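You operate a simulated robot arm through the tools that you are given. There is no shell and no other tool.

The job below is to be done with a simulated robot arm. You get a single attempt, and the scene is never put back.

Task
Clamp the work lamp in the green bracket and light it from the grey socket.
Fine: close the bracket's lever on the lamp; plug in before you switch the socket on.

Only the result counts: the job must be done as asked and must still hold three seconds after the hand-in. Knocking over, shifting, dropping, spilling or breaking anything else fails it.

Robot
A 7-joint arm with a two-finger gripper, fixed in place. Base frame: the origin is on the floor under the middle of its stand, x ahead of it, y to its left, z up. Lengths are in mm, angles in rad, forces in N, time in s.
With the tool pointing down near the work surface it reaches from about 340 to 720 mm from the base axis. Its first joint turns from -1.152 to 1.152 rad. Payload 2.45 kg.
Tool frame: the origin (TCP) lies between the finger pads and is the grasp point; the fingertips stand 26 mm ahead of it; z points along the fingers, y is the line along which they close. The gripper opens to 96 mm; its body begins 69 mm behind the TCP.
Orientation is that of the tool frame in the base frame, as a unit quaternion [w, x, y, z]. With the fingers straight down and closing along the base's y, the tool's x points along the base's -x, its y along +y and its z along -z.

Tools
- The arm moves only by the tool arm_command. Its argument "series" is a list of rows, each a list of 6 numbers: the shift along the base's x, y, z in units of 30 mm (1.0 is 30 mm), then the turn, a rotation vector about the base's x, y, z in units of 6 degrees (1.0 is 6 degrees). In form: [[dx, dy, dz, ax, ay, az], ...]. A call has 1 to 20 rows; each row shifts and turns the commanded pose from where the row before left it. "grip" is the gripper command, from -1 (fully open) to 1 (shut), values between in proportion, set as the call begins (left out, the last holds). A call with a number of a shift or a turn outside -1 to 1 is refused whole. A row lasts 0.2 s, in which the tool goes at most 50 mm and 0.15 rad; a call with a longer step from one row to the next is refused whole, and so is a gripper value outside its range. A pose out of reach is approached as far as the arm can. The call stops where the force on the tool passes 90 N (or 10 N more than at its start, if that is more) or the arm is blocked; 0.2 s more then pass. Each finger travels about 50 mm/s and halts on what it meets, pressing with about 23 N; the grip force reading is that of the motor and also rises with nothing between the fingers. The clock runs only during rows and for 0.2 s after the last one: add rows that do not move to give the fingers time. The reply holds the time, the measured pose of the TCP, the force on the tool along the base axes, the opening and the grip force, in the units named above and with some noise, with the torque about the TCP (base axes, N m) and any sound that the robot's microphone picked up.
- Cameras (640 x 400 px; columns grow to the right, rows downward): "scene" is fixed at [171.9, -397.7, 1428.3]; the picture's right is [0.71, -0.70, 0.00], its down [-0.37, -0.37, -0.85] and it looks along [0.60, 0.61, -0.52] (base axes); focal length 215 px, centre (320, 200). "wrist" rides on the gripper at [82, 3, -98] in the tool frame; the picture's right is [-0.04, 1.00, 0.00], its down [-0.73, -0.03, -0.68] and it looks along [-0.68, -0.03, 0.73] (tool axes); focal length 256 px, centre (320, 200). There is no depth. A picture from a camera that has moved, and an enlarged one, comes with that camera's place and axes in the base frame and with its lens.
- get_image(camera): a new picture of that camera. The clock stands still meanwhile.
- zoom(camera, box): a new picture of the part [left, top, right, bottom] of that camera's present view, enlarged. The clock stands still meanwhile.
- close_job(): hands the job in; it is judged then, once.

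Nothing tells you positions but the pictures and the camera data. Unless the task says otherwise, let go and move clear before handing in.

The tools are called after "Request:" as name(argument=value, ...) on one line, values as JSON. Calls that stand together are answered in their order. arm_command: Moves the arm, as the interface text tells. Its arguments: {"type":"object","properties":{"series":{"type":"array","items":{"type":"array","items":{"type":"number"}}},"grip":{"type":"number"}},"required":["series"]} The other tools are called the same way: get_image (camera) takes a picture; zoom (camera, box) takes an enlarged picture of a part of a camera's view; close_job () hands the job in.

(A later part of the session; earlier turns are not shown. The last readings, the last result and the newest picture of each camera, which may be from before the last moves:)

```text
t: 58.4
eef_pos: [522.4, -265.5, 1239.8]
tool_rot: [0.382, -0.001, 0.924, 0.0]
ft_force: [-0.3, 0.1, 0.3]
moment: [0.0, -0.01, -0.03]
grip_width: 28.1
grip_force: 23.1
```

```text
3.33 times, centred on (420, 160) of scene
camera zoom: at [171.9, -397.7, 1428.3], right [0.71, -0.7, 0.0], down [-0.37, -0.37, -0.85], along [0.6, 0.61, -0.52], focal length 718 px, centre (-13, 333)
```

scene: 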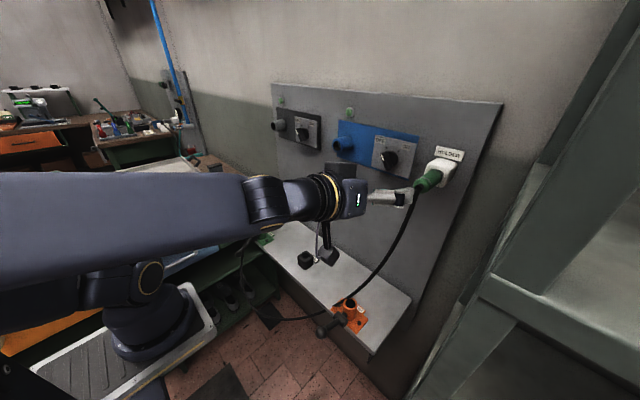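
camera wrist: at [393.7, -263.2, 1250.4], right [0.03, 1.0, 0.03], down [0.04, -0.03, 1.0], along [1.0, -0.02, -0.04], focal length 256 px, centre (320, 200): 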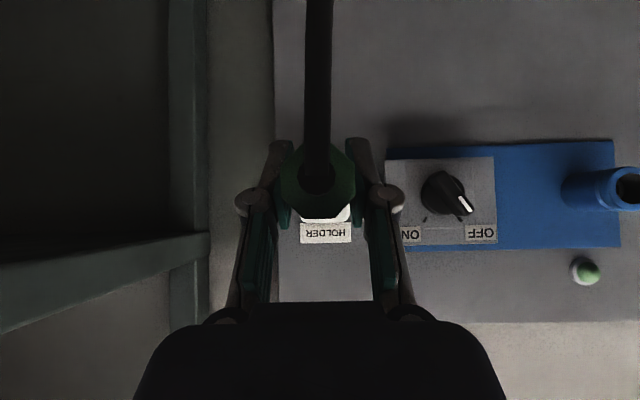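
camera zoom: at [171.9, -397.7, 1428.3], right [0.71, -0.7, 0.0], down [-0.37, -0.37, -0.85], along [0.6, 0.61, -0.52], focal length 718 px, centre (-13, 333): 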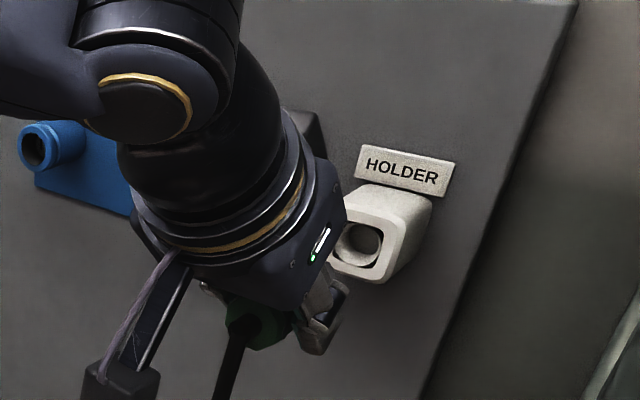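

The plug is out. I'll carry it across in front of the panel toward the grey socket, staying behind the blue socket's reach, and pause midway to check.

Request:
arm_command(series=[[0, 0.5, 0, 0, 0, 0], [0, 0.9, 0, 0, 0, 0], [0, 0.9, 0, 0, 0, 0], [0, 0.9, 0, 0, 0, 0], [0, 0.9, 0, 0, 0, 0], [0, 0.9, 0, 0, 0, 0], [0, 0.9, 0, 0, 0, 0], [0, 0.9, 0, 0, 0, 0], [0, 0.9, 0, 0, 0, 0], [0, 0.9, 0, 0, 0, 0], [0, 0, 0, 0, 0, 0]], grip=1)

Request:
get_image(camera="wrist")

Request:
zoom(camera="scene", box=[0, 0, 640, 400])

```text
t: 60.8
eef_pos: [522.0, -7.2, 1239.1]
tool_rot: [0.383, -0.001, 0.924, 0.0]
ft_force: [0.2, 1.1, 0.0]
moment: [0.02, 0.02, 0.01]
grip_width: 28.2
grip_force: 23.0
```

```text
taken
camera wrist: at [394.3, -4.2, 1249.8], right [0.03, 1.0, 0.03], down [0.04, -0.03, 1.0], along [1.0, -0.02, -0.04], focal length 256 px, centre (320, 200)
```

wrist: 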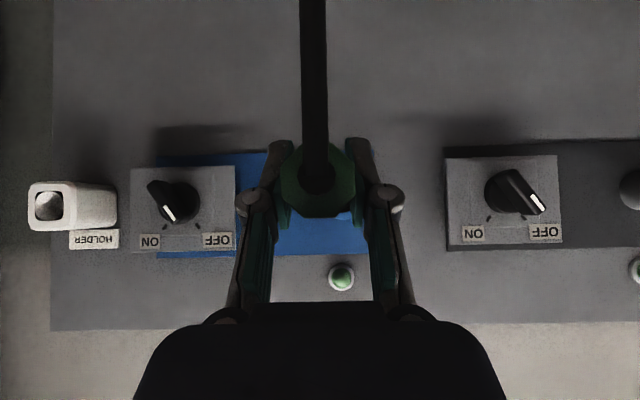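

```text
1.00 times, centred on (320, 200) of scene (not enlarged: the box is as wide or as high as the picture)
camera zoom: at [171.9, -397.7, 1428.3], right [0.71, -0.7, 0.0], down [-0.37, -0.37, -0.85], along [0.6, 0.61, -0.52], focal length 215 px, centre (320, 200)
```

zoom: 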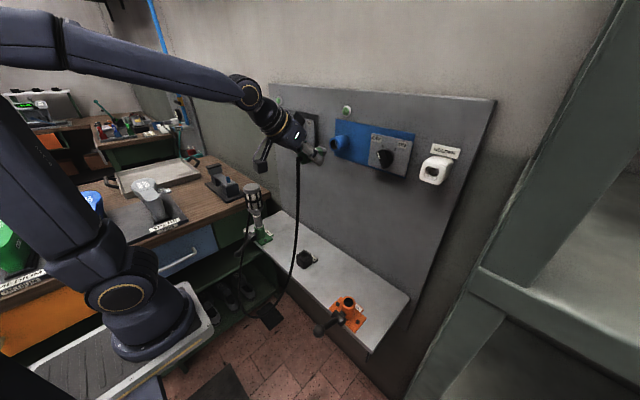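

Everything is clear so far. I'll continue toward the grey socket and look at it from closer.

Request:
arm_command(series=[[0, 0.9, 0, 0, 0, 0], [0, 0.9, 0, 0, 0, 0], [0, 0.9, 0, 0, 0, 0], [0, 0.9, 0, 0, 0, 0], [0, 0.9, 0, 0, 0, 0], [0, 0.9, 0, 0, 0, 0], [0, 0.9, 0, 0, 0, 0], [0, 0.9, 0, 0, 0, 0], [0, 0, 0, 0, 0, 0]], grip=1)

Request:
get_image(camera="wrist")

Request:
zoom(camera="scene", box=[0, 0, 640, 400])

```text
t: 62.8
eef_pos: [522.8, 208.9, 1240.0]
tool_rot: [0.384, -0.001, 0.923, 0.0]
ft_force: [0.0, -0.5, 0.2]
moment: [0.0, 0.02, 0.04]
grip_width: 28.2
grip_force: 23.1
```

```text
taken
camera wrist: at [394.5, 211.9, 1250.9], right [0.03, 1.0, 0.03], down [0.04, -0.03, 1.0], along [1.0, -0.03, -0.04], focal length 256 px, centre (320, 200)
```

wrist: 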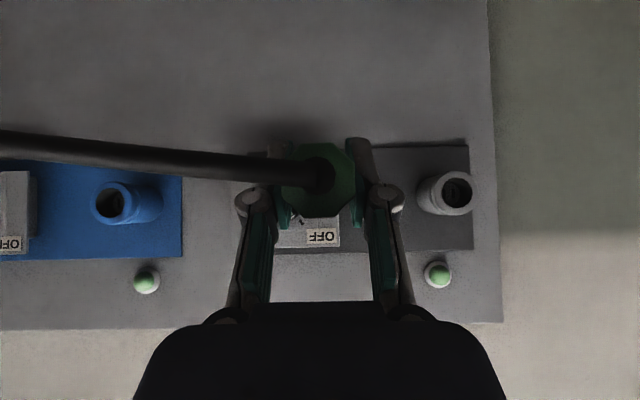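

```text
1.00 times, centred on (320, 200) of scene (not enlarged: the box is as wide or as high as the picture)
camera zoom: at [172.0, -397.7, 1428.3], right [0.71, -0.7, 0.0], down [-0.37, -0.37, -0.85], along [0.6, 0.61, -0.52], focal length 215 px, centre (320, 200)
```

zoom: 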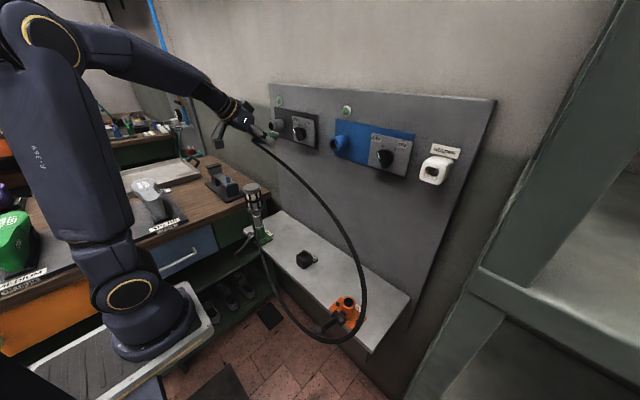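

The cable has swung out to the side after the carry. I'll hold still a moment to let it settle and check it against the orange bracket.

Request:
arm_command(series=[[0, 0, 0, 0, 0, 0], [0, 0, 0, 0, 0, 0], [0, 0, 0, 0, 0, 0], [0, 0, 0, 0, 0, 0], [0, 0, 0, 0, 0, 0], [0, 0, 0, 0, 0, 0]], grip=1)

Request:
zoom(camera="scene", box=[200, 80, 440, 380])

Request:
get_image(camera="wrist")

```text
t: 64.2
eef_pos: [523.0, 208.5, 1240.7]
tool_rot: [0.384, -0.001, 0.923, 0.0]
ft_force: [-1.0, -0.3, 0.8]
moment: [-0.01, 0.04, -0.04]
grip_width: 28.0
grip_force: 23.5
```

```text
1.33 times, centred on (320, 230) of scene
camera zoom: at [171.9, -397.7, 1428.3], right [0.71, -0.7, 0.0], down [-0.37, -0.37, -0.85], along [0.6, 0.61, -0.52], focal length 287 px, centre (320, 160)
```

zoom: 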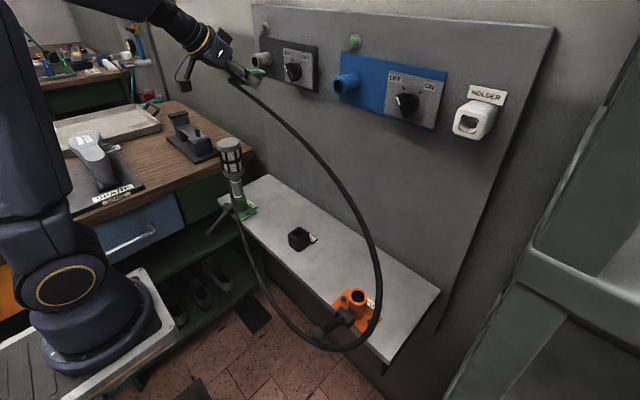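

```text
taken
camera wrist: at [394.5, 211.6, 1250.8], right [0.03, 1.0, 0.03], down [0.04, -0.03, 1.0], along [1.0, -0.02, -0.04], focal length 256 px, centre (320, 200)
```

wrist: 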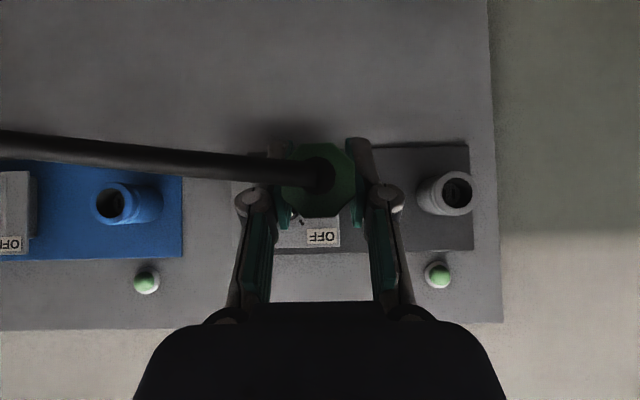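

The cable is at rest and exerts no force; the orange bracket looks untouched. Now I'll zoom on the grey socket to locate its opening.

Request:
zoom(camera="wrist", box=[370, 130, 510, 250])

Request:
zoom(camera="scene", box=[230, 90, 330, 170])

```text
3.33 times, centred on (440, 190) of wrist
camera zoom: at [394.5, 211.6, 1250.8], right [0.03, 1.0, 0.03], down [0.04, -0.03, 1.0], along [1.0, -0.02, -0.04], focal length 853 px, centre (-80, 233)
```

zoom: 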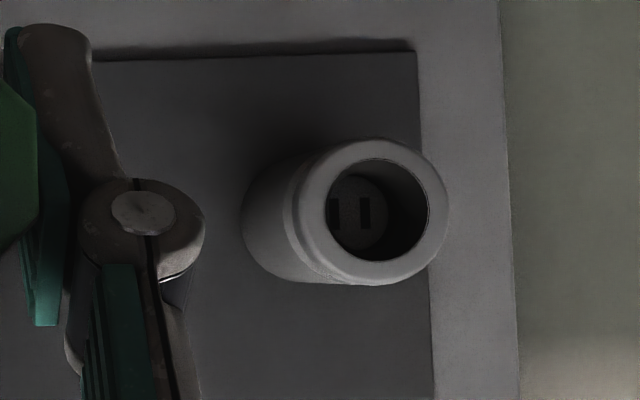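

```text
5.00 times, centred on (280, 130) of scene
camera zoom: at [171.9, -397.7, 1428.3], right [0.71, -0.7, 0.0], down [-0.37, -0.37, -0.85], along [0.6, 0.61, -0.52], focal length 1077 px, centre (520, 550)
```

zoom: 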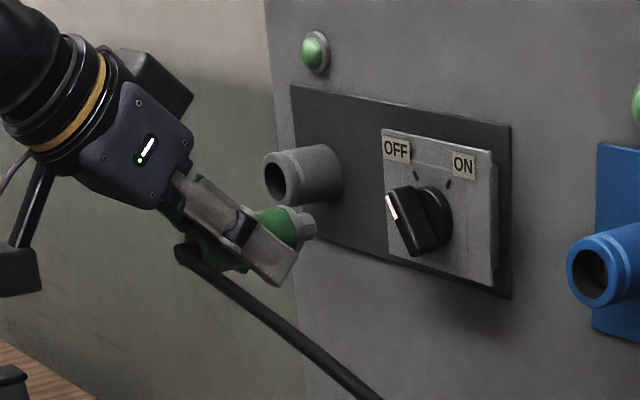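

The grey socket's opening is near (640, 335, 1238). I'll take a second wrist view from further left to triangulate it accurately.

Request:
arm_command(series=[[0, -0.8, 0, 0, 0, 0], [0, -0.8, 0, 0, 0, 0], [0, -0.8, 0, 0, 0, 0], [0, 0, 0, 0, 0, 0], [0, 0, 0, 0, 0, 0]], grip=1)

Request:
zoom(camera="wrist", box=[470, 130, 610, 250])

Request:
get_image(camera="wrist")

```text
t: 65.4
eef_pos: [522.6, 137.4, 1240.3]
tool_rot: [0.384, -0.001, 0.924, 0.0]
ft_force: [0.1, -0.2, -0.6]
moment: [-0.03, 0.02, -0.01]
grip_width: 28.1
grip_force: 23.3
```

```text
3.33 times, centred on (540, 190) of wrist
camera zoom: at [394.2, 139.4, 1251.5], right [0.03, 1.0, 0.03], down [0.04, -0.03, 1.0], along [1.0, -0.02, -0.04], focal length 853 px, centre (-413, 233)
```

zoom: 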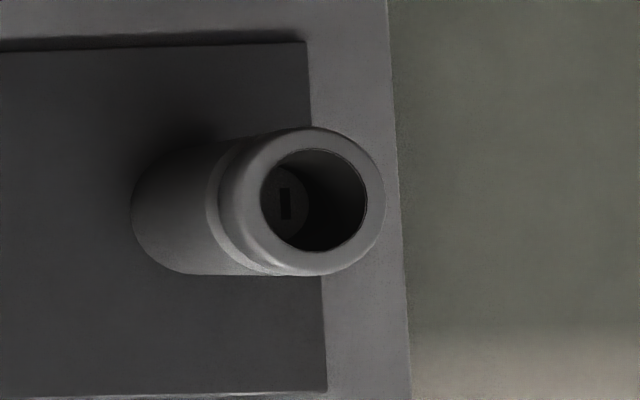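

```text
taken
camera wrist: at [394.2, 139.4, 1251.5], right [0.03, 1.0, 0.03], down [0.04, -0.03, 1.0], along [1.0, -0.02, -0.04], focal length 256 px, centre (320, 200)
```

wrist: 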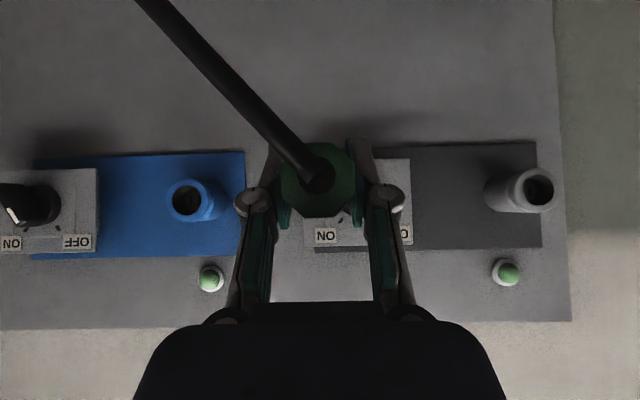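

Triangulation from two wrist views puts the grey socket's opening at about (630.5, 330.5, 1238.6) with a 28 mm bore. I'll line the plug up on that axis.

Request:
arm_command(series=[[0, 0.925, -0.01, 0, 0, 0], [0, 0.925, -0.01, 0, 0, 0], [0, 0.925, -0.01, 0, 0, 0], [0, 0.925, -0.01, 0, 0, 0], [0, 0.925, 0, 0, 0, 0], [0, 0.925, 0, 0, 0, 0], [0, 0.925, 0, 0, 0, 0], [0.5, 0, 0, 0, 0, 0], [0.5, 0, 0, 0, 0, 0], [0, 0, 0, 0, 0, 0]], grip=1)

Request:
get_image(camera="wrist")

Request:
zoom(camera="scene", box=[230, 90, 330, 170])

```text
t: 67.6
eef_pos: [553.5, 331.3, 1237.5]
tool_rot: [0.383, -0.001, 0.924, -0.001]
ft_force: [-0.4, 0.1, -0.7]
moment: [-0.01, 0.03, 0.02]
grip_width: 27.7
grip_force: 23.0
```

```text
taken
camera wrist: at [424.6, 333.9, 1249.3], right [0.03, 1.0, 0.03], down [0.04, -0.03, 1.0], along [1.0, -0.02, -0.04], focal length 256 px, centre (320, 200)
```

wrist: 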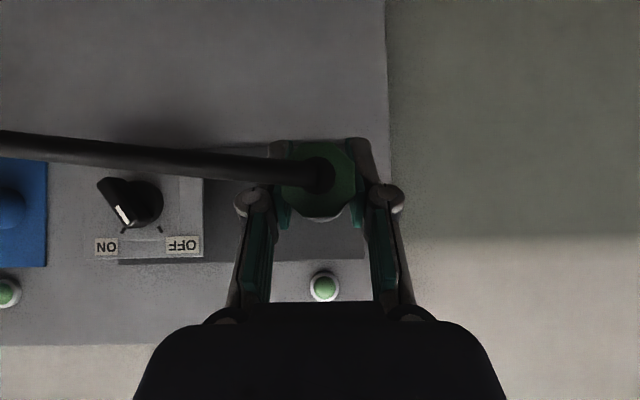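

```text
5.00 times, centred on (280, 130) of scene
camera zoom: at [171.9, -397.7, 1428.3], right [0.71, -0.7, 0.0], down [-0.37, -0.37, -0.85], along [0.6, 0.61, -0.52], focal length 1077 px, centre (520, 550)
```

zoom: 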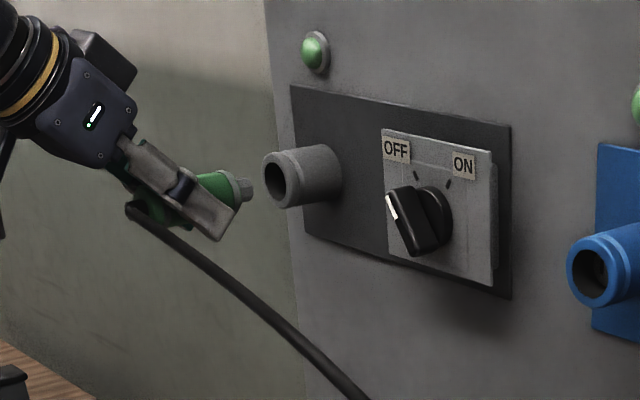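

Request:
zoom(camera="scene", box=[255, 112, 300, 142])

Request:
zoom(camera="wrist", box=[260, 120, 380, 230])

```text
13.33 times, centred on (278, 127) of scene
camera zoom: at [171.9, -397.7, 1428.3], right [0.71, -0.7, 0.0], down [-0.37, -0.37, -0.85], along [0.6, 0.61, -0.52], focal length 2872 px, centre (887, 1173)
```

zoom: 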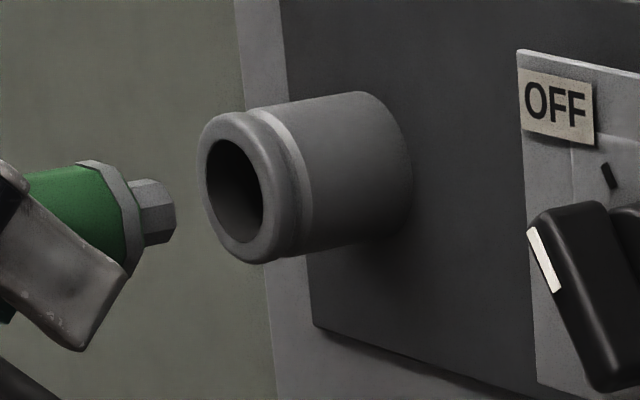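

```text
3.64 times, centred on (320, 175) of wrist
camera zoom: at [424.6, 333.9, 1249.3], right [0.03, 1.0, 0.03], down [0.04, -0.03, 1.0], along [1.0, -0.02, -0.04], focal length 931 px, centre (320, 291)
```

zoom: 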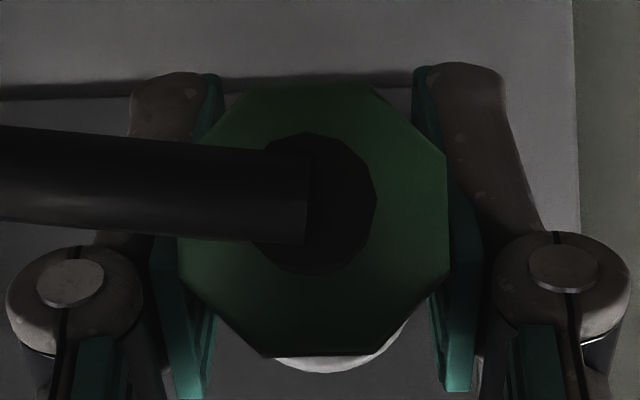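

The plug is aligned in y and about 1 to 1.5 mm low. I'll correct that and advance slowly into the socket.

Request:
arm_command(series=[[0, 0, 0.045, 0, 0, 0], [0.25, 0, 0, 0, 0, 0], [0.25, 0, 0, 0, 0, 0], [0.2, 0, 0, 0, 0, 0], [0.2, 0, 0, 0, 0, 0], [0, 0, 0, 0, 0, 0]], grip=1)

Request:
zoom(camera="scene", box=[255, 112, 300, 142])

```text
t: 69.0
eef_pos: [580.0, 330.6, 1239.6]
tool_rot: [0.383, -0.001, 0.924, 0.0]
ft_force: [-0.7, -0.3, -0.4]
moment: [-0.01, -0.01, 0.01]
grip_width: 28.0
grip_force: 22.8
```

```text
13.33 times, centred on (278, 127) of scene
camera zoom: at [171.9, -397.7, 1428.3], right [0.71, -0.7, 0.0], down [-0.37, -0.37, -0.85], along [0.6, 0.61, -0.52], focal length 2872 px, centre (887, 1173)
```

zoom: 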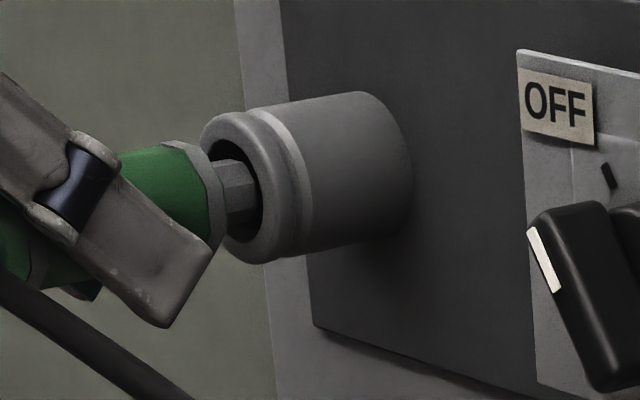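

The tip is entering the bore, well centred. I'll press on in small steps until it seats.

Request:
arm_command(series=[[0.12, 0, 0, 0, 0, 0], [0.12, 0, 0, 0, 0, 0], [0, 0, 0, 0, 0, 0]], grip=1)

Request:
zoom(camera="scene", box=[255, 112, 300, 142])

```text
t: 69.8
eef_pos: [586.4, 330.3, 1240.4]
tool_rot: [0.383, -0.002, 0.924, 0.0]
ft_force: [-3.1, 0.8, 0.4]
moment: [0.0, 0.0, 0.04]
grip_width: 28.3
grip_force: 22.6
```

```text
13.33 times, centred on (278, 127) of scene
camera zoom: at [171.9, -397.7, 1428.3], right [0.71, -0.7, 0.0], down [-0.37, -0.37, -0.85], along [0.6, 0.61, -0.52], focal length 2872 px, centre (887, 1173)
```

zoom: 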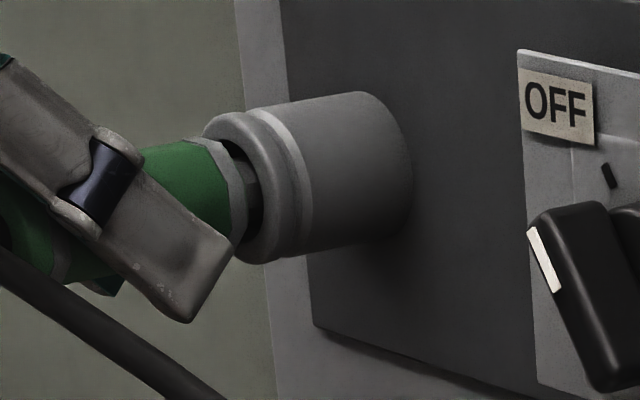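

Light contact has begun at -3 N. I'll keep pushing gently.

Request:
arm_command(series=[[0.08, 0, 0, 0, 0, 0], [0.08, 0, 0, 0, 0, 0], [0, 0, 0, 0, 0, 0]], grip=1)

Request:
zoom(camera="scene", box=[255, 112, 300, 142])

```text
t: 70.6
eef_pos: [590.7, 331.3, 1239.1]
tool_rot: [0.382, -0.002, 0.924, 0.0]
ft_force: [-18.7, -5.0, 1.5]
moment: [-0.03, 0.1, -0.16]
grip_width: 28.2
grip_force: 23.1
```

```text
13.33 times, centred on (278, 127) of scene
camera zoom: at [171.2, -397.9, 1428.4], right [0.71, -0.7, 0.0], down [-0.37, -0.37, -0.85], along [0.6, 0.61, -0.52], focal length 2872 px, centre (887, 1173)
```

zoom: 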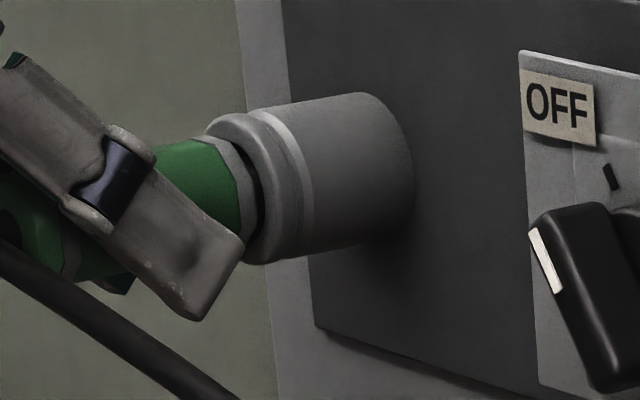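

Resistance is 19 N with a small gap still visible. I'll push a little more to make sure it seats fully.

Request:
arm_command(series=[[0.06, 0, 0, 0, 0, 0], [0.06, 0, 0, 0, 0, 0], [0, 0, 0, 0, 0, 0]], grip=1)

Request:
zoom(camera="scene", box=[255, 112, 300, 142])

Request:
get_image(camera="wrist")

```text
t: 71.4
eef_pos: [594.7, 330.6, 1239.9]
tool_rot: [0.384, -0.001, 0.923, -0.001]
ft_force: [-20.2, -1.6, -1.1]
moment: [-0.02, 0.17, -0.04]
grip_width: 28.2
grip_force: 23.3
```

```text
13.33 times, centred on (278, 127) of scene
camera zoom: at [171.3, -397.7, 1428.4], right [0.71, -0.7, 0.0], down [-0.37, -0.37, -0.85], along [0.6, 0.61, -0.52], focal length 2872 px, centre (887, 1173)
```

zoom: 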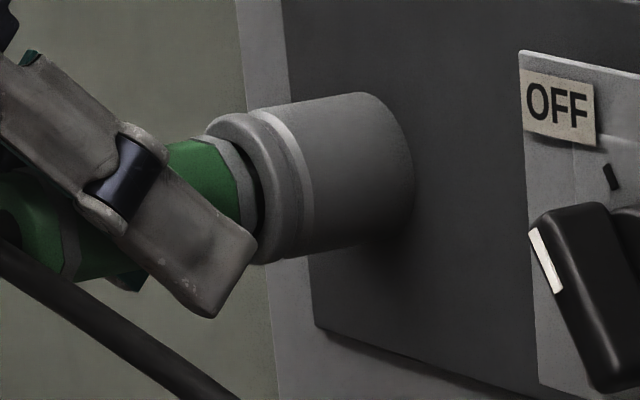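

```text
taken
camera wrist: at [465.9, 333.9, 1250.9], right [0.03, 1.0, 0.03], down [0.04, -0.03, 1.0], along [1.0, -0.02, -0.04], focal length 256 px, centre (320, 200)
```

wrist: 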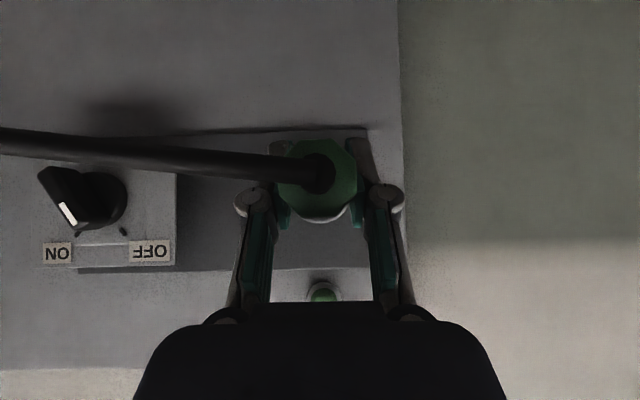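

The force has levelled at about 20 N while the fingers creep along the plug, so it is either seated or needs more push. I'll look closer at the joint.

Request:
zoom(camera="scene", box=[262, 115, 286, 137])

Request:
zoom(camera="wrist", box=[260, 120, 380, 230])

```text
16.00 times, centred on (274, 126) of scene
camera zoom: at [171.3, -397.7, 1428.4], right [0.71, -0.7, 0.0], down [-0.37, -0.37, -0.85], along [0.6, 0.61, -0.52], focal length 3446 px, centre (1056, 1384)
```

zoom: 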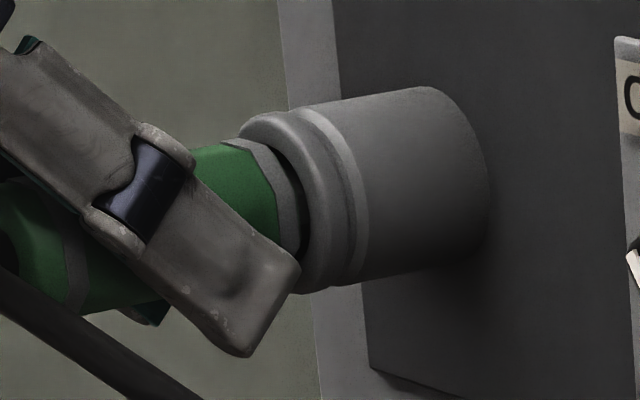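

```text
3.64 times, centred on (320, 175) of wrist
camera zoom: at [465.9, 333.9, 1250.9], right [0.03, 1.0, 0.03], down [0.04, -0.03, 1.0], along [1.0, -0.02, -0.04], focal length 931 px, centre (320, 291)
```

zoom: 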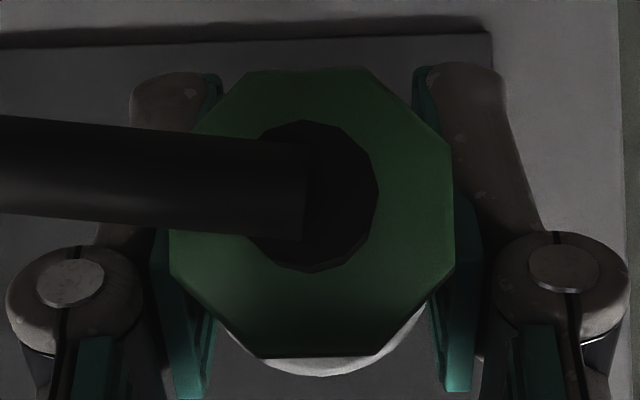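

The plug moved with the hand until about x=590.7 and then stopped against 20 N, so it has probably bottomed. I'll ease back in tiny steps to see whether the socket holds it.

Request:
arm_command(series=[[-0.05, 0, 0, 0, 0, 0], [0, 0, 0, 0, 0, 0]], grip=1)

Request:
arm_command(series=[[-0.04, 0, 0, 0, 0, 0], [0, 0, 0, 0, 0, 0]], grip=1)

Request:
zoom(camera="scene", box=[262, 115, 286, 137])

```text
t: 72.0
eef_pos: [593.7, 329.9, 1240.3]
tool_rot: [0.383, -0.002, 0.924, 0.0]
ft_force: [-3.6, 5.4, -4.9]
moment: [-0.02, 0.35, 0.16]
grip_width: 27.9
grip_force: 23.4
```

```text
t: 72.6
eef_pos: [592.9, 329.8, 1242.3]
tool_rot: [0.384, 0.0, 0.923, -0.001]
ft_force: [0.9, 0.2, -1.0]
moment: [-0.07, 0.01, -0.03]
grip_width: 28.2
grip_force: 23.2
```

```text
16.00 times, centred on (274, 126) of scene
camera zoom: at [172.0, -397.6, 1428.3], right [0.71, -0.7, 0.0], down [-0.37, -0.37, -0.85], along [0.6, 0.61, -0.52], focal length 3446 px, centre (1056, 1384)
```

zoom: 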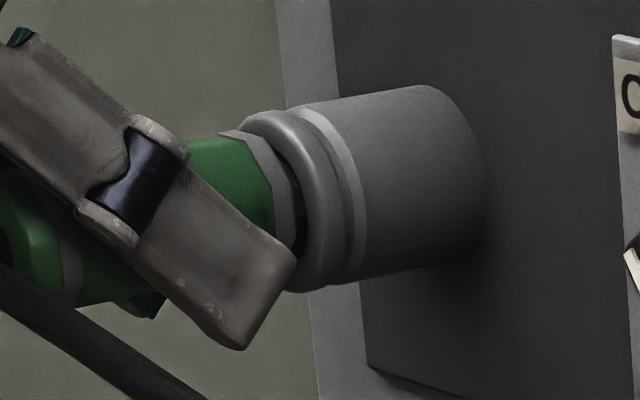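

Request:
arm_command(series=[[-0.05, 0, 0, 0, 0, 0], [0, 0, 0, 0, 0, 0]], grip=1)

Request:
zoom(camera="scene", box=[262, 115, 286, 137])

```text
t: 73.2
eef_pos: [592.0, 330.8, 1240.9]
tool_rot: [0.383, 0.0, 0.924, 0.0]
ft_force: [-0.4, 0.0, -1.3]
moment: [-0.02, 0.02, 0.0]
grip_width: 28.0
grip_force: 23.4
```

```text
16.00 times, centred on (274, 126) of scene
camera zoom: at [171.9, -397.7, 1428.3], right [0.71, -0.7, 0.0], down [-0.37, -0.37, -0.85], along [0.6, 0.61, -0.52], focal length 3446 px, centre (1056, 1384)
```

zoom: 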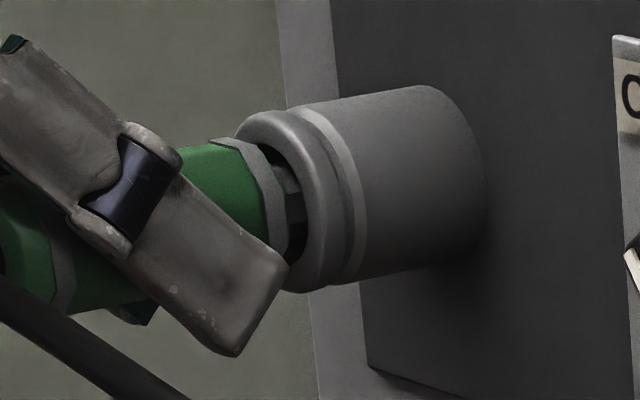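

The plug isn't held by the socket yet, as it came back freely with the hand. I'll push further so the finger corners bear on the plug's front band, which lets me press harder than finger friction alone allows.

Request:
arm_command(series=[[0.08, 0, 0, 0, 0, 0], [0.08, 0, 0, 0, 0, 0], [0.08, 0, 0, 0, 0, 0], [0, 0, 0, 0, 0, 0]], grip=1)

Request:
zoom(camera="scene", box=[262, 115, 286, 137])

```text
t: 74.2
eef_pos: [596.7, 331.3, 1238.9]
tool_rot: [0.382, -0.002, 0.924, 0.0]
ft_force: [-19.7, -5.1, -1.7]
moment: [0.0, 0.15, -0.21]
grip_width: 28.1
grip_force: 22.8
```

```text
16.00 times, centred on (274, 126) of scene
camera zoom: at [171.2, -397.9, 1428.4], right [0.71, -0.7, 0.0], down [-0.37, -0.37, -0.85], along [0.6, 0.61, -0.52], focal length 3446 px, centre (1056, 1384)
```

zoom: 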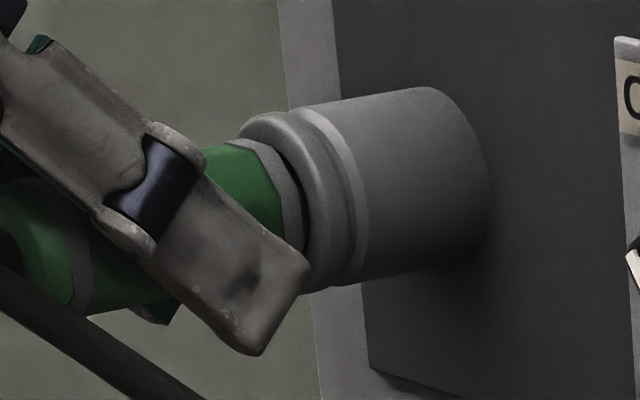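

Request:
arm_command(series=[[0.08, 0, 0, 0, 0, 0], [0.08, 0, 0, 0, 0, 0], [0, 0, 0, 0, 0, 0]], grip=1)

Request:
zoom(camera="scene", box=[262, 115, 286, 137])

Request:
zoom(camera="wrist", box=[260, 120, 380, 230])

```text
t: 75.0
eef_pos: [601.9, 330.8, 1240.0]
tool_rot: [0.384, -0.002, 0.923, 0.001]
ft_force: [-19.5, -3.0, -0.1]
moment: [-0.03, 0.09, -0.14]
grip_width: 28.2
grip_force: 23.2
```

```text
16.00 times, centred on (274, 126) of scene
camera zoom: at [171.2, -397.8, 1428.4], right [0.71, -0.7, 0.0], down [-0.37, -0.37, -0.85], along [0.6, 0.61, -0.52], focal length 3446 px, centre (1056, 1384)
```

zoom: 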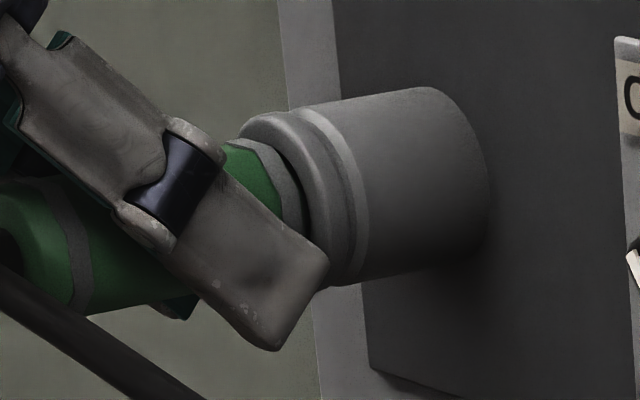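

```text
3.64 times, centred on (320, 175) of wrist
camera zoom: at [473.7, 333.8, 1250.8], right [0.02, 1.0, 0.03], down [0.04, -0.03, 1.0], along [1.0, -0.02, -0.04], focal length 931 px, centre (320, 291)
```

zoom: 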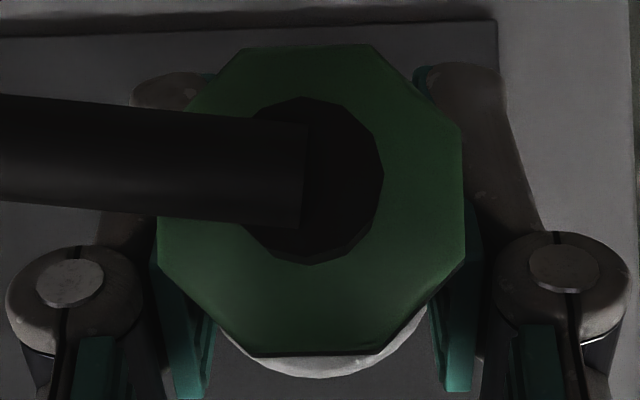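

The plug is mechanically at its stop. To learn whether the bore holds the tip snugly, I'll back off about 4 mm and probe sideways gently while reading the force.

Request:
arm_command(series=[[-0.15, 0, 0, 0, 0, 0], [0, 0, 0, 0, 0, 0]], grip=1)

Request:
arm_command(series=[[0, 0, -0.08, 0, 0, 0], [0, 0, 0, 0, 0, 0]], grip=1)

Request:
arm_command(series=[[0, 0, 0.16, 0, 0, 0], [0, 0, 0, 0, 0, 0]], grip=1)

Request:
zoom(camera="scene", box=[262, 115, 286, 137])

```text
t: 75.6
eef_pos: [597.7, 330.8, 1240.3]
tool_rot: [0.383, 0.0, 0.924, -0.001]
ft_force: [0.2, 0.6, -0.5]
moment: [0.0, -0.02, 0.02]
grip_width: 28.0
grip_force: 23.6
```

```text
t: 76.2
eef_pos: [598.9, 329.7, 1236.5]
tool_rot: [0.384, -0.002, 0.923, 0.001]
ft_force: [0.0, -0.5, 2.9]
moment: [0.02, -0.13, -0.03]
grip_width: 28.2
grip_force: 23.1
```

```text
t: 76.8
eef_pos: [598.6, 331.1, 1240.9]
tool_rot: [0.382, -0.001, 0.924, -0.001]
ft_force: [-0.2, -1.2, -0.5]
moment: [0.01, 0.03, -0.02]
grip_width: 28.4
grip_force: 22.9
```

```text
16.00 times, centred on (274, 126) of scene
camera zoom: at [171.9, -397.7, 1428.3], right [0.71, -0.7, 0.0], down [-0.37, -0.37, -0.85], along [0.6, 0.61, -0.52], focal length 3446 px, centre (1056, 1384)
```

zoom: 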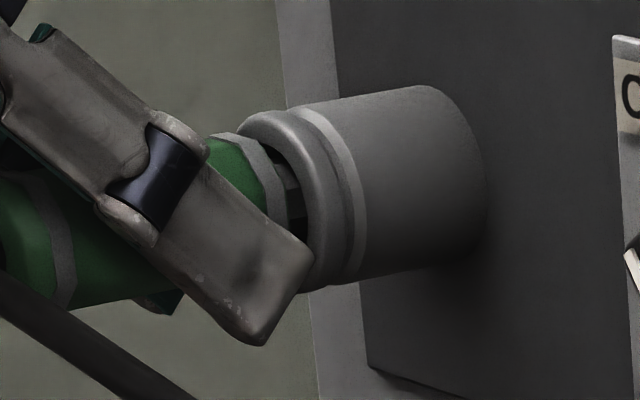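

Request:
arm_command(series=[[0, 0, 0.1, 0, 0, 0], [0, 0, 0, 0, 0, 0]], grip=1)

Request:
arm_command(series=[[0, 0, 0.07, 0, 0, 0], [0, 0, 0, 0, 0, 0]], grip=1)

```text
t: 77.4
eef_pos: [599.0, 330.5, 1243.5]
tool_rot: [0.381, -0.001, 0.924, -0.001]
ft_force: [-0.2, -1.6, -13.7]
moment: [0.0, 0.43, -0.06]
grip_width: 28.2
grip_force: 23.1
```

```text
t: 78.0
eef_pos: [598.1, 330.8, 1244.0]
tool_rot: [0.38, -0.001, 0.925, -0.002]
ft_force: [-0.1, -4.0, -26.1]
moment: [0.04, 0.89, -0.15]
grip_width: 27.9
grip_force: 22.6
```

The tip has roughly ±3 mm of play in z, centred near z=1239.9. I'll return there and probe y the same way.

Request:
arm_command(series=[[0, 0, -0.25, 0, 0, 0], [0, 0, 0, 0, 0, 0]], grip=1)

Request:
arm_command(series=[[0, 0.1, 0, 0, 0, 0], [0, 0, 0, 0, 0, 0]], grip=1)

Request:
arm_command(series=[[0, -0.2, 0, 0, 0, 0], [0, 0, 0, 0, 0, 0]], grip=1)

Request:
zoom(camera="scene", box=[262, 115, 286, 137])

```text
t: 78.6
eef_pos: [599.0, 331.5, 1242.3]
tool_rot: [0.386, -0.002, 0.922, 0.002]
ft_force: [-1.1, -3.9, -1.9]
moment: [0.0, 0.03, -0.09]
grip_width: 28.1
grip_force: 23.0
```

```text
t: 79.2
eef_pos: [599.4, 331.2, 1241.3]
tool_rot: [0.384, 0.001, 0.923, -0.001]
ft_force: [-3.5, -12.8, 4.1]
moment: [0.0, -0.15, -0.42]
grip_width: 28.5
grip_force: 23.2
```

```text
t: 79.8
eef_pos: [599.1, 328.7, 1239.4]
tool_rot: [0.383, -0.003, 0.924, 0.002]
ft_force: [0.0, 0.4, -1.1]
moment: [0.0, -0.01, 0.02]
grip_width: 28.1
grip_force: 22.9
```

```text
16.00 times, centred on (274, 126) of scene
camera zoom: at [171.9, -397.6, 1428.3], right [0.71, -0.7, 0.0], down [-0.37, -0.37, -0.85], along [0.6, 0.61, -0.52], focal length 3446 px, centre (1056, 1384)
```

zoom: 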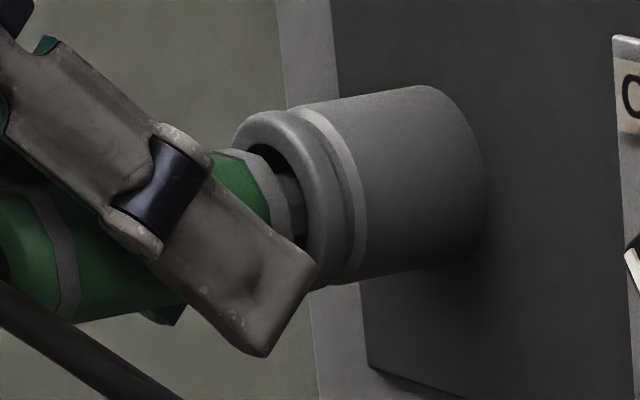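

The plug was riding against the +y side of the bore, so the true socket axis is at a smaller y. I'll find the other limit.

Request:
arm_command(series=[[0, -0.08, 0, 0, 0, 0], [0, 0, 0, 0, 0, 0]], grip=1)

Request:
arm_command(series=[[0, -0.06, 0, 0, 0, 0], [0, 0, 0, 0, 0, 0]], grip=1)

Request:
arm_command(series=[[0, -0.05, 0, 0, 0, 0], [0, 0, 0, 0, 0, 0]], grip=1)

```text
t: 80.4
eef_pos: [598.2, 327.9, 1240.1]
tool_rot: [0.384, -0.003, 0.924, 0.003]
ft_force: [0.0, 12.4, 2.0]
moment: [0.03, -0.14, 0.46]
grip_width: 28.2
grip_force: 22.6
```

```text
t: 81.0
eef_pos: [596.5, 328.0, 1240.6]
tool_rot: [0.383, -0.004, 0.924, 0.004]
ft_force: [-2.7, 22.1, 5.7]
moment: [0.08, -0.22, 0.81]
grip_width: 28.5
grip_force: 22.9
```

```text
t: 81.6
eef_pos: [597.8, 326.9, 1240.1]
tool_rot: [0.384, -0.004, 0.923, 0.003]
ft_force: [-2.1, 24.8, 5.4]
moment: [0.04, -0.22, 0.9]
grip_width: 28.6
grip_force: 22.9
```

The free play spans roughly y=327.4 to 330.3 and z=1238.3 to 1243, so the bore axis is near (328.9, 1240.6). I had been pushing about 1.7 mm off. I'll re-centre and push in again.

Request:
arm_command(series=[[0, 0.23, 0.013, 0, 0, 0], [0, 0, 0, 0, 0, 0]], grip=1)

Request:
arm_command(series=[[0.08, 0, 0, 0, 0, 0], [0.06, 0, 0, 0, 0, 0], [0, 0, 0, 0, 0, 0]], grip=1)

Request:
zoom(camera="scene", box=[262, 115, 286, 137])

```text
t: 82.2
eef_pos: [598.1, 327.9, 1240.1]
tool_rot: [0.384, 0.0, 0.923, -0.001]
ft_force: [-0.6, 6.6, 4.9]
moment: [-0.01, -0.22, 0.24]
grip_width: 28.3
grip_force: 22.7
```

```text
t: 83.0
eef_pos: [602.7, 328.5, 1240.1]
tool_rot: [0.382, -0.001, 0.924, -0.001]
ft_force: [-13.0, -1.5, 1.4]
moment: [-0.01, -0.16, -0.12]
grip_width: 28.2
grip_force: 23.3
```

```text
16.00 times, centred on (274, 126) of scene
camera zoom: at [171.4, -397.8, 1428.4], right [0.71, -0.7, 0.0], down [-0.37, -0.37, -0.85], along [0.6, 0.61, -0.52], focal length 3446 px, centre (1056, 1384)
```

zoom: 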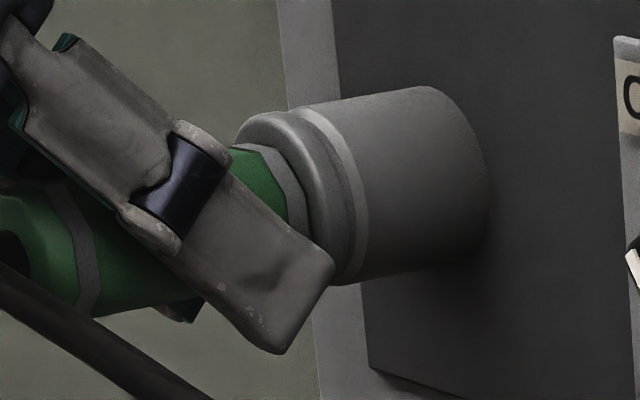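

The gap has closed and the band now sits flush in the rim. I'll push slightly more to finish seating.

Request:
arm_command(series=[[0.06, 0, 0, 0, 0, 0], [0, 0, 0, 0, 0, 0]], grip=1)

Request:
zoom(camera="scene", box=[262, 115, 286, 137])

Request:
zoom(camera="wrist", box=[260, 120, 380, 230])

```text
t: 83.6
eef_pos: [603.8, 327.9, 1239.9]
tool_rot: [0.382, -0.002, 0.924, 0.001]
ft_force: [-23.5, -5.0, -1.1]
moment: [-0.05, 0.21, -0.07]
grip_width: 28.5
grip_force: 23.1
```

```text
16.00 times, centred on (274, 126) of scene
camera zoom: at [171.1, -397.9, 1428.4], right [0.71, -0.7, 0.0], down [-0.37, -0.37, -0.85], along [0.6, 0.61, -0.52], focal length 3446 px, centre (1056, 1384)
```

zoom: 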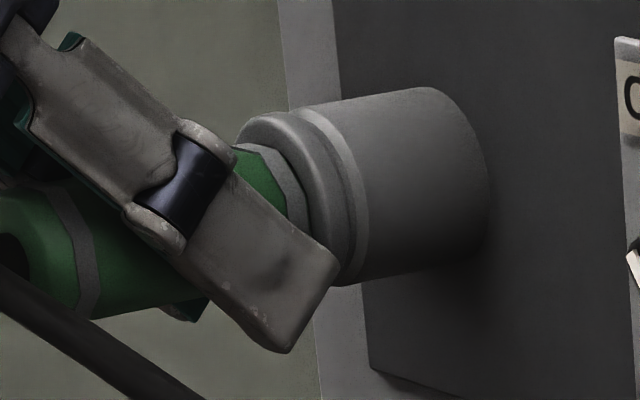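

```text
3.64 times, centred on (320, 175) of wrist
camera zoom: at [474.8, 331.7, 1251.0], right [0.03, 1.0, 0.03], down [0.04, -0.03, 1.0], along [1.0, -0.03, -0.04], focal length 931 px, centre (320, 291)
```

zoom: 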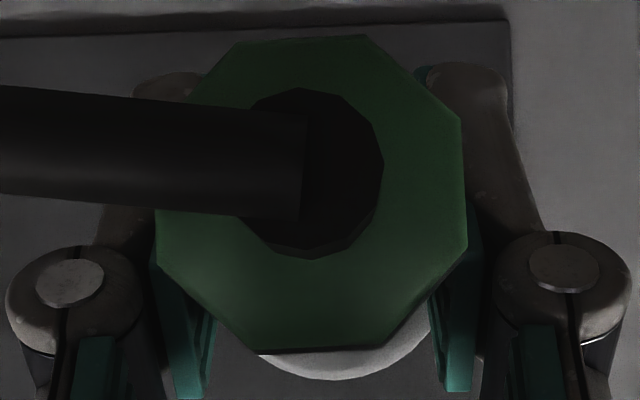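

It's at 23 N and flush. I'll test retention again by easing back in small steps.

Request:
arm_command(series=[[-0.06, 0, 0, 0, 0, 0], [0, 0, 0, 0, 0, 0]], grip=1)

Request:
arm_command(series=[[-0.06, 0, 0, 0, 0, 0], [0, 0, 0, 0, 0, 0]], grip=1)

Request:
zoom(camera="scene", box=[262, 115, 286, 137])

```text
t: 84.2
eef_pos: [604.0, 329.1, 1239.8]
tool_rot: [0.383, -0.002, 0.924, 0.0]
ft_force: [-6.6, -0.3, -3.8]
moment: [0.03, 0.15, 0.04]
grip_width: 28.1
grip_force: 23.1
```

```text
t: 84.8
eef_pos: [600.6, 328.8, 1241.5]
tool_rot: [0.383, 0.0, 0.924, -0.001]
ft_force: [-0.4, -0.1, -0.4]
moment: [0.02, 0.01, -0.02]
grip_width: 28.1
grip_force: 23.1
```

```text
16.00 times, centred on (274, 126) of scene
camera zoom: at [171.9, -397.7, 1428.3], right [0.71, -0.7, 0.0], down [-0.37, -0.37, -0.85], along [0.6, 0.61, -0.52], focal length 3446 px, centre (1056, 1384)
```

zoom: 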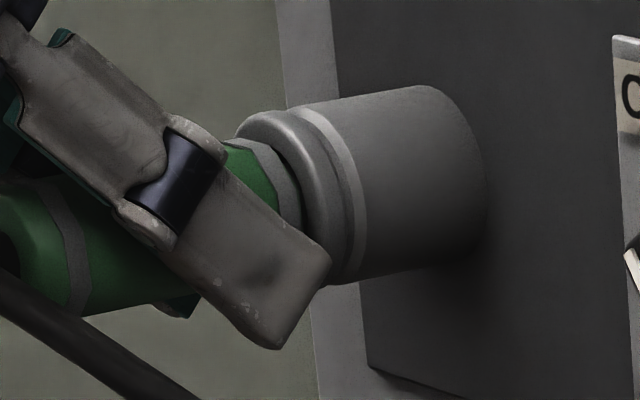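

The socket doesn't grip the plug while I hold it, but it now seats flush. I'll seat it again with light pressure and then ease the grip off gradually, watching for droop.

Request:
arm_command(series=[[0.1, 0, -0.01, 0, 0, 0], [0, 0, 0, 0, 0, 0]], grip=1)

Request:
arm_command(series=[[0, 0, 0, 0, 0, 0], [0, 0, 0, 0, 0, 0]], grip=0.43)

Request:
zoom(camera="scene", box=[262, 115, 286, 137])

```text
t: 85.4
eef_pos: [603.9, 329.4, 1240.6]
tool_rot: [0.383, 0.0, 0.924, -0.001]
ft_force: [-11.6, -4.0, 0.8]
moment: [0.02, 0.08, -0.07]
grip_width: 27.9
grip_force: 23.7
```

```text
t: 86.0
eef_pos: [603.2, 329.5, 1239.7]
tool_rot: [0.382, -0.001, 0.924, 0.0]
ft_force: [-14.1, -2.8, 0.9]
moment: [-0.03, 0.13, -0.09]
grip_width: 28.5
grip_force: 14.9
```

```text
16.00 times, centred on (274, 126) of scene
camera zoom: at [171.4, -397.8, 1428.4], right [0.71, -0.7, 0.0], down [-0.37, -0.37, -0.85], along [0.6, 0.61, -0.52], focal length 3446 px, centre (1056, 1384)
```

zoom: 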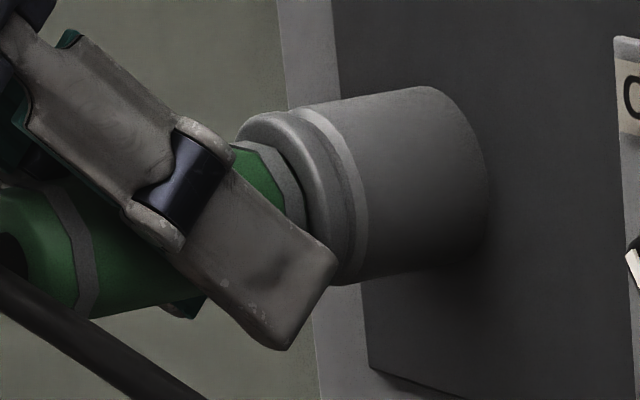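

The grip force can be graded down to 15 N. I'll nudge y slightly to remove the side load, then reduce it further.

Request:
arm_command(series=[[0, -0.02, 0, 0, 0, 0], [0, 0, 0, 0, 0, 0]], grip=0.42)

Request:
zoom(camera="scene", box=[262, 115, 286, 137])

Request:
zoom(camera="wrist", box=[260, 120, 380, 230])

```text
t: 86.6
eef_pos: [603.0, 329.0, 1240.8]
tool_rot: [0.382, -0.002, 0.924, 0.001]
ft_force: [-14.5, 0.3, -0.9]
moment: [0.06, 0.17, 0.07]
grip_width: 28.8
grip_force: 11.1
```

```text
16.00 times, centred on (274, 126) of scene
camera zoom: at [171.4, -397.7, 1428.4], right [0.71, -0.7, 0.0], down [-0.37, -0.37, -0.85], along [0.6, 0.61, -0.52], focal length 3446 px, centre (1056, 1384)
```

zoom: 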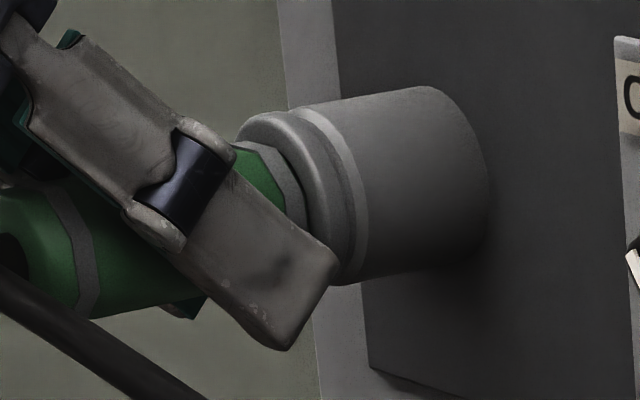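

```text
3.64 times, centred on (320, 175) of wrist
camera zoom: at [474.8, 331.7, 1251.2], right [0.02, 1.0, 0.03], down [0.04, -0.03, 1.0], along [1.0, -0.02, -0.04], focal length 931 px, centre (320, 291)
```

zoom: 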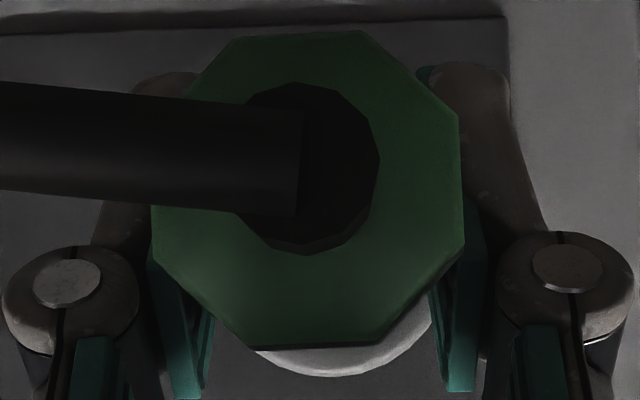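

Request:
arm_command(series=[[0, 0, 0, 0, 0, 0]], grip=0.412)

Request:
arm_command(series=[[0, 0, 0, 0, 0, 0]], grip=0.407)

Request:
zoom(camera="wrist", box=[260, 120, 380, 230])

Request:
zoom(camera="scene", box=[262, 115, 286, 137])

```text
t: 87.0
eef_pos: [602.9, 329.2, 1240.5]
tool_rot: [0.383, -0.002, 0.924, 0.001]
ft_force: [-15.8, -0.6, -0.6]
moment: [0.15, 0.18, 0.26]
grip_width: 29.1
grip_force: 3.7
```

```text
t: 87.4
eef_pos: [602.6, 328.4, 1241.1]
tool_rot: [0.383, -0.001, 0.924, -0.001]
ft_force: [-17.2, -0.1, -2.0]
moment: [0.06, 0.23, 0.27]
grip_width: 29.7
grip_force: 0.5
```

```text
3.64 times, centred on (320, 175) of wrist
camera zoom: at [475.0, 331.3, 1251.2], right [0.03, 1.0, 0.03], down [0.04, -0.03, 1.0], along [1.0, -0.02, -0.04], focal length 931 px, centre (320, 291)
```

zoom: 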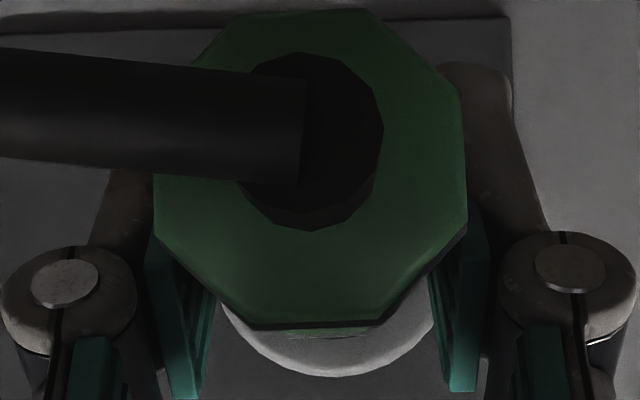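

```text
16.00 times, centred on (274, 126) of scene
camera zoom: at [171.4, -397.7, 1428.4], right [0.71, -0.7, 0.0], down [-0.37, -0.37, -0.85], along [0.6, 0.61, -0.52], focal length 3446 px, centre (1056, 1384)
```

zoom: 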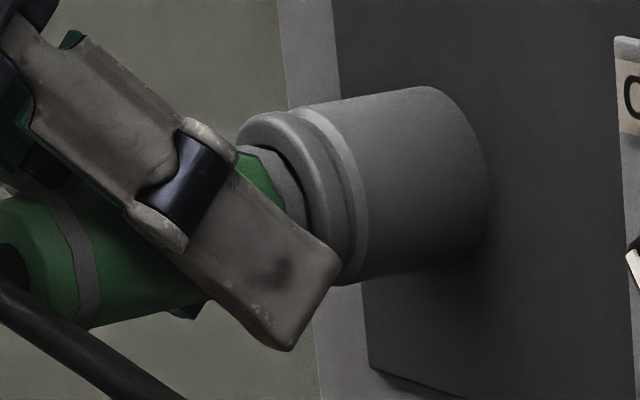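

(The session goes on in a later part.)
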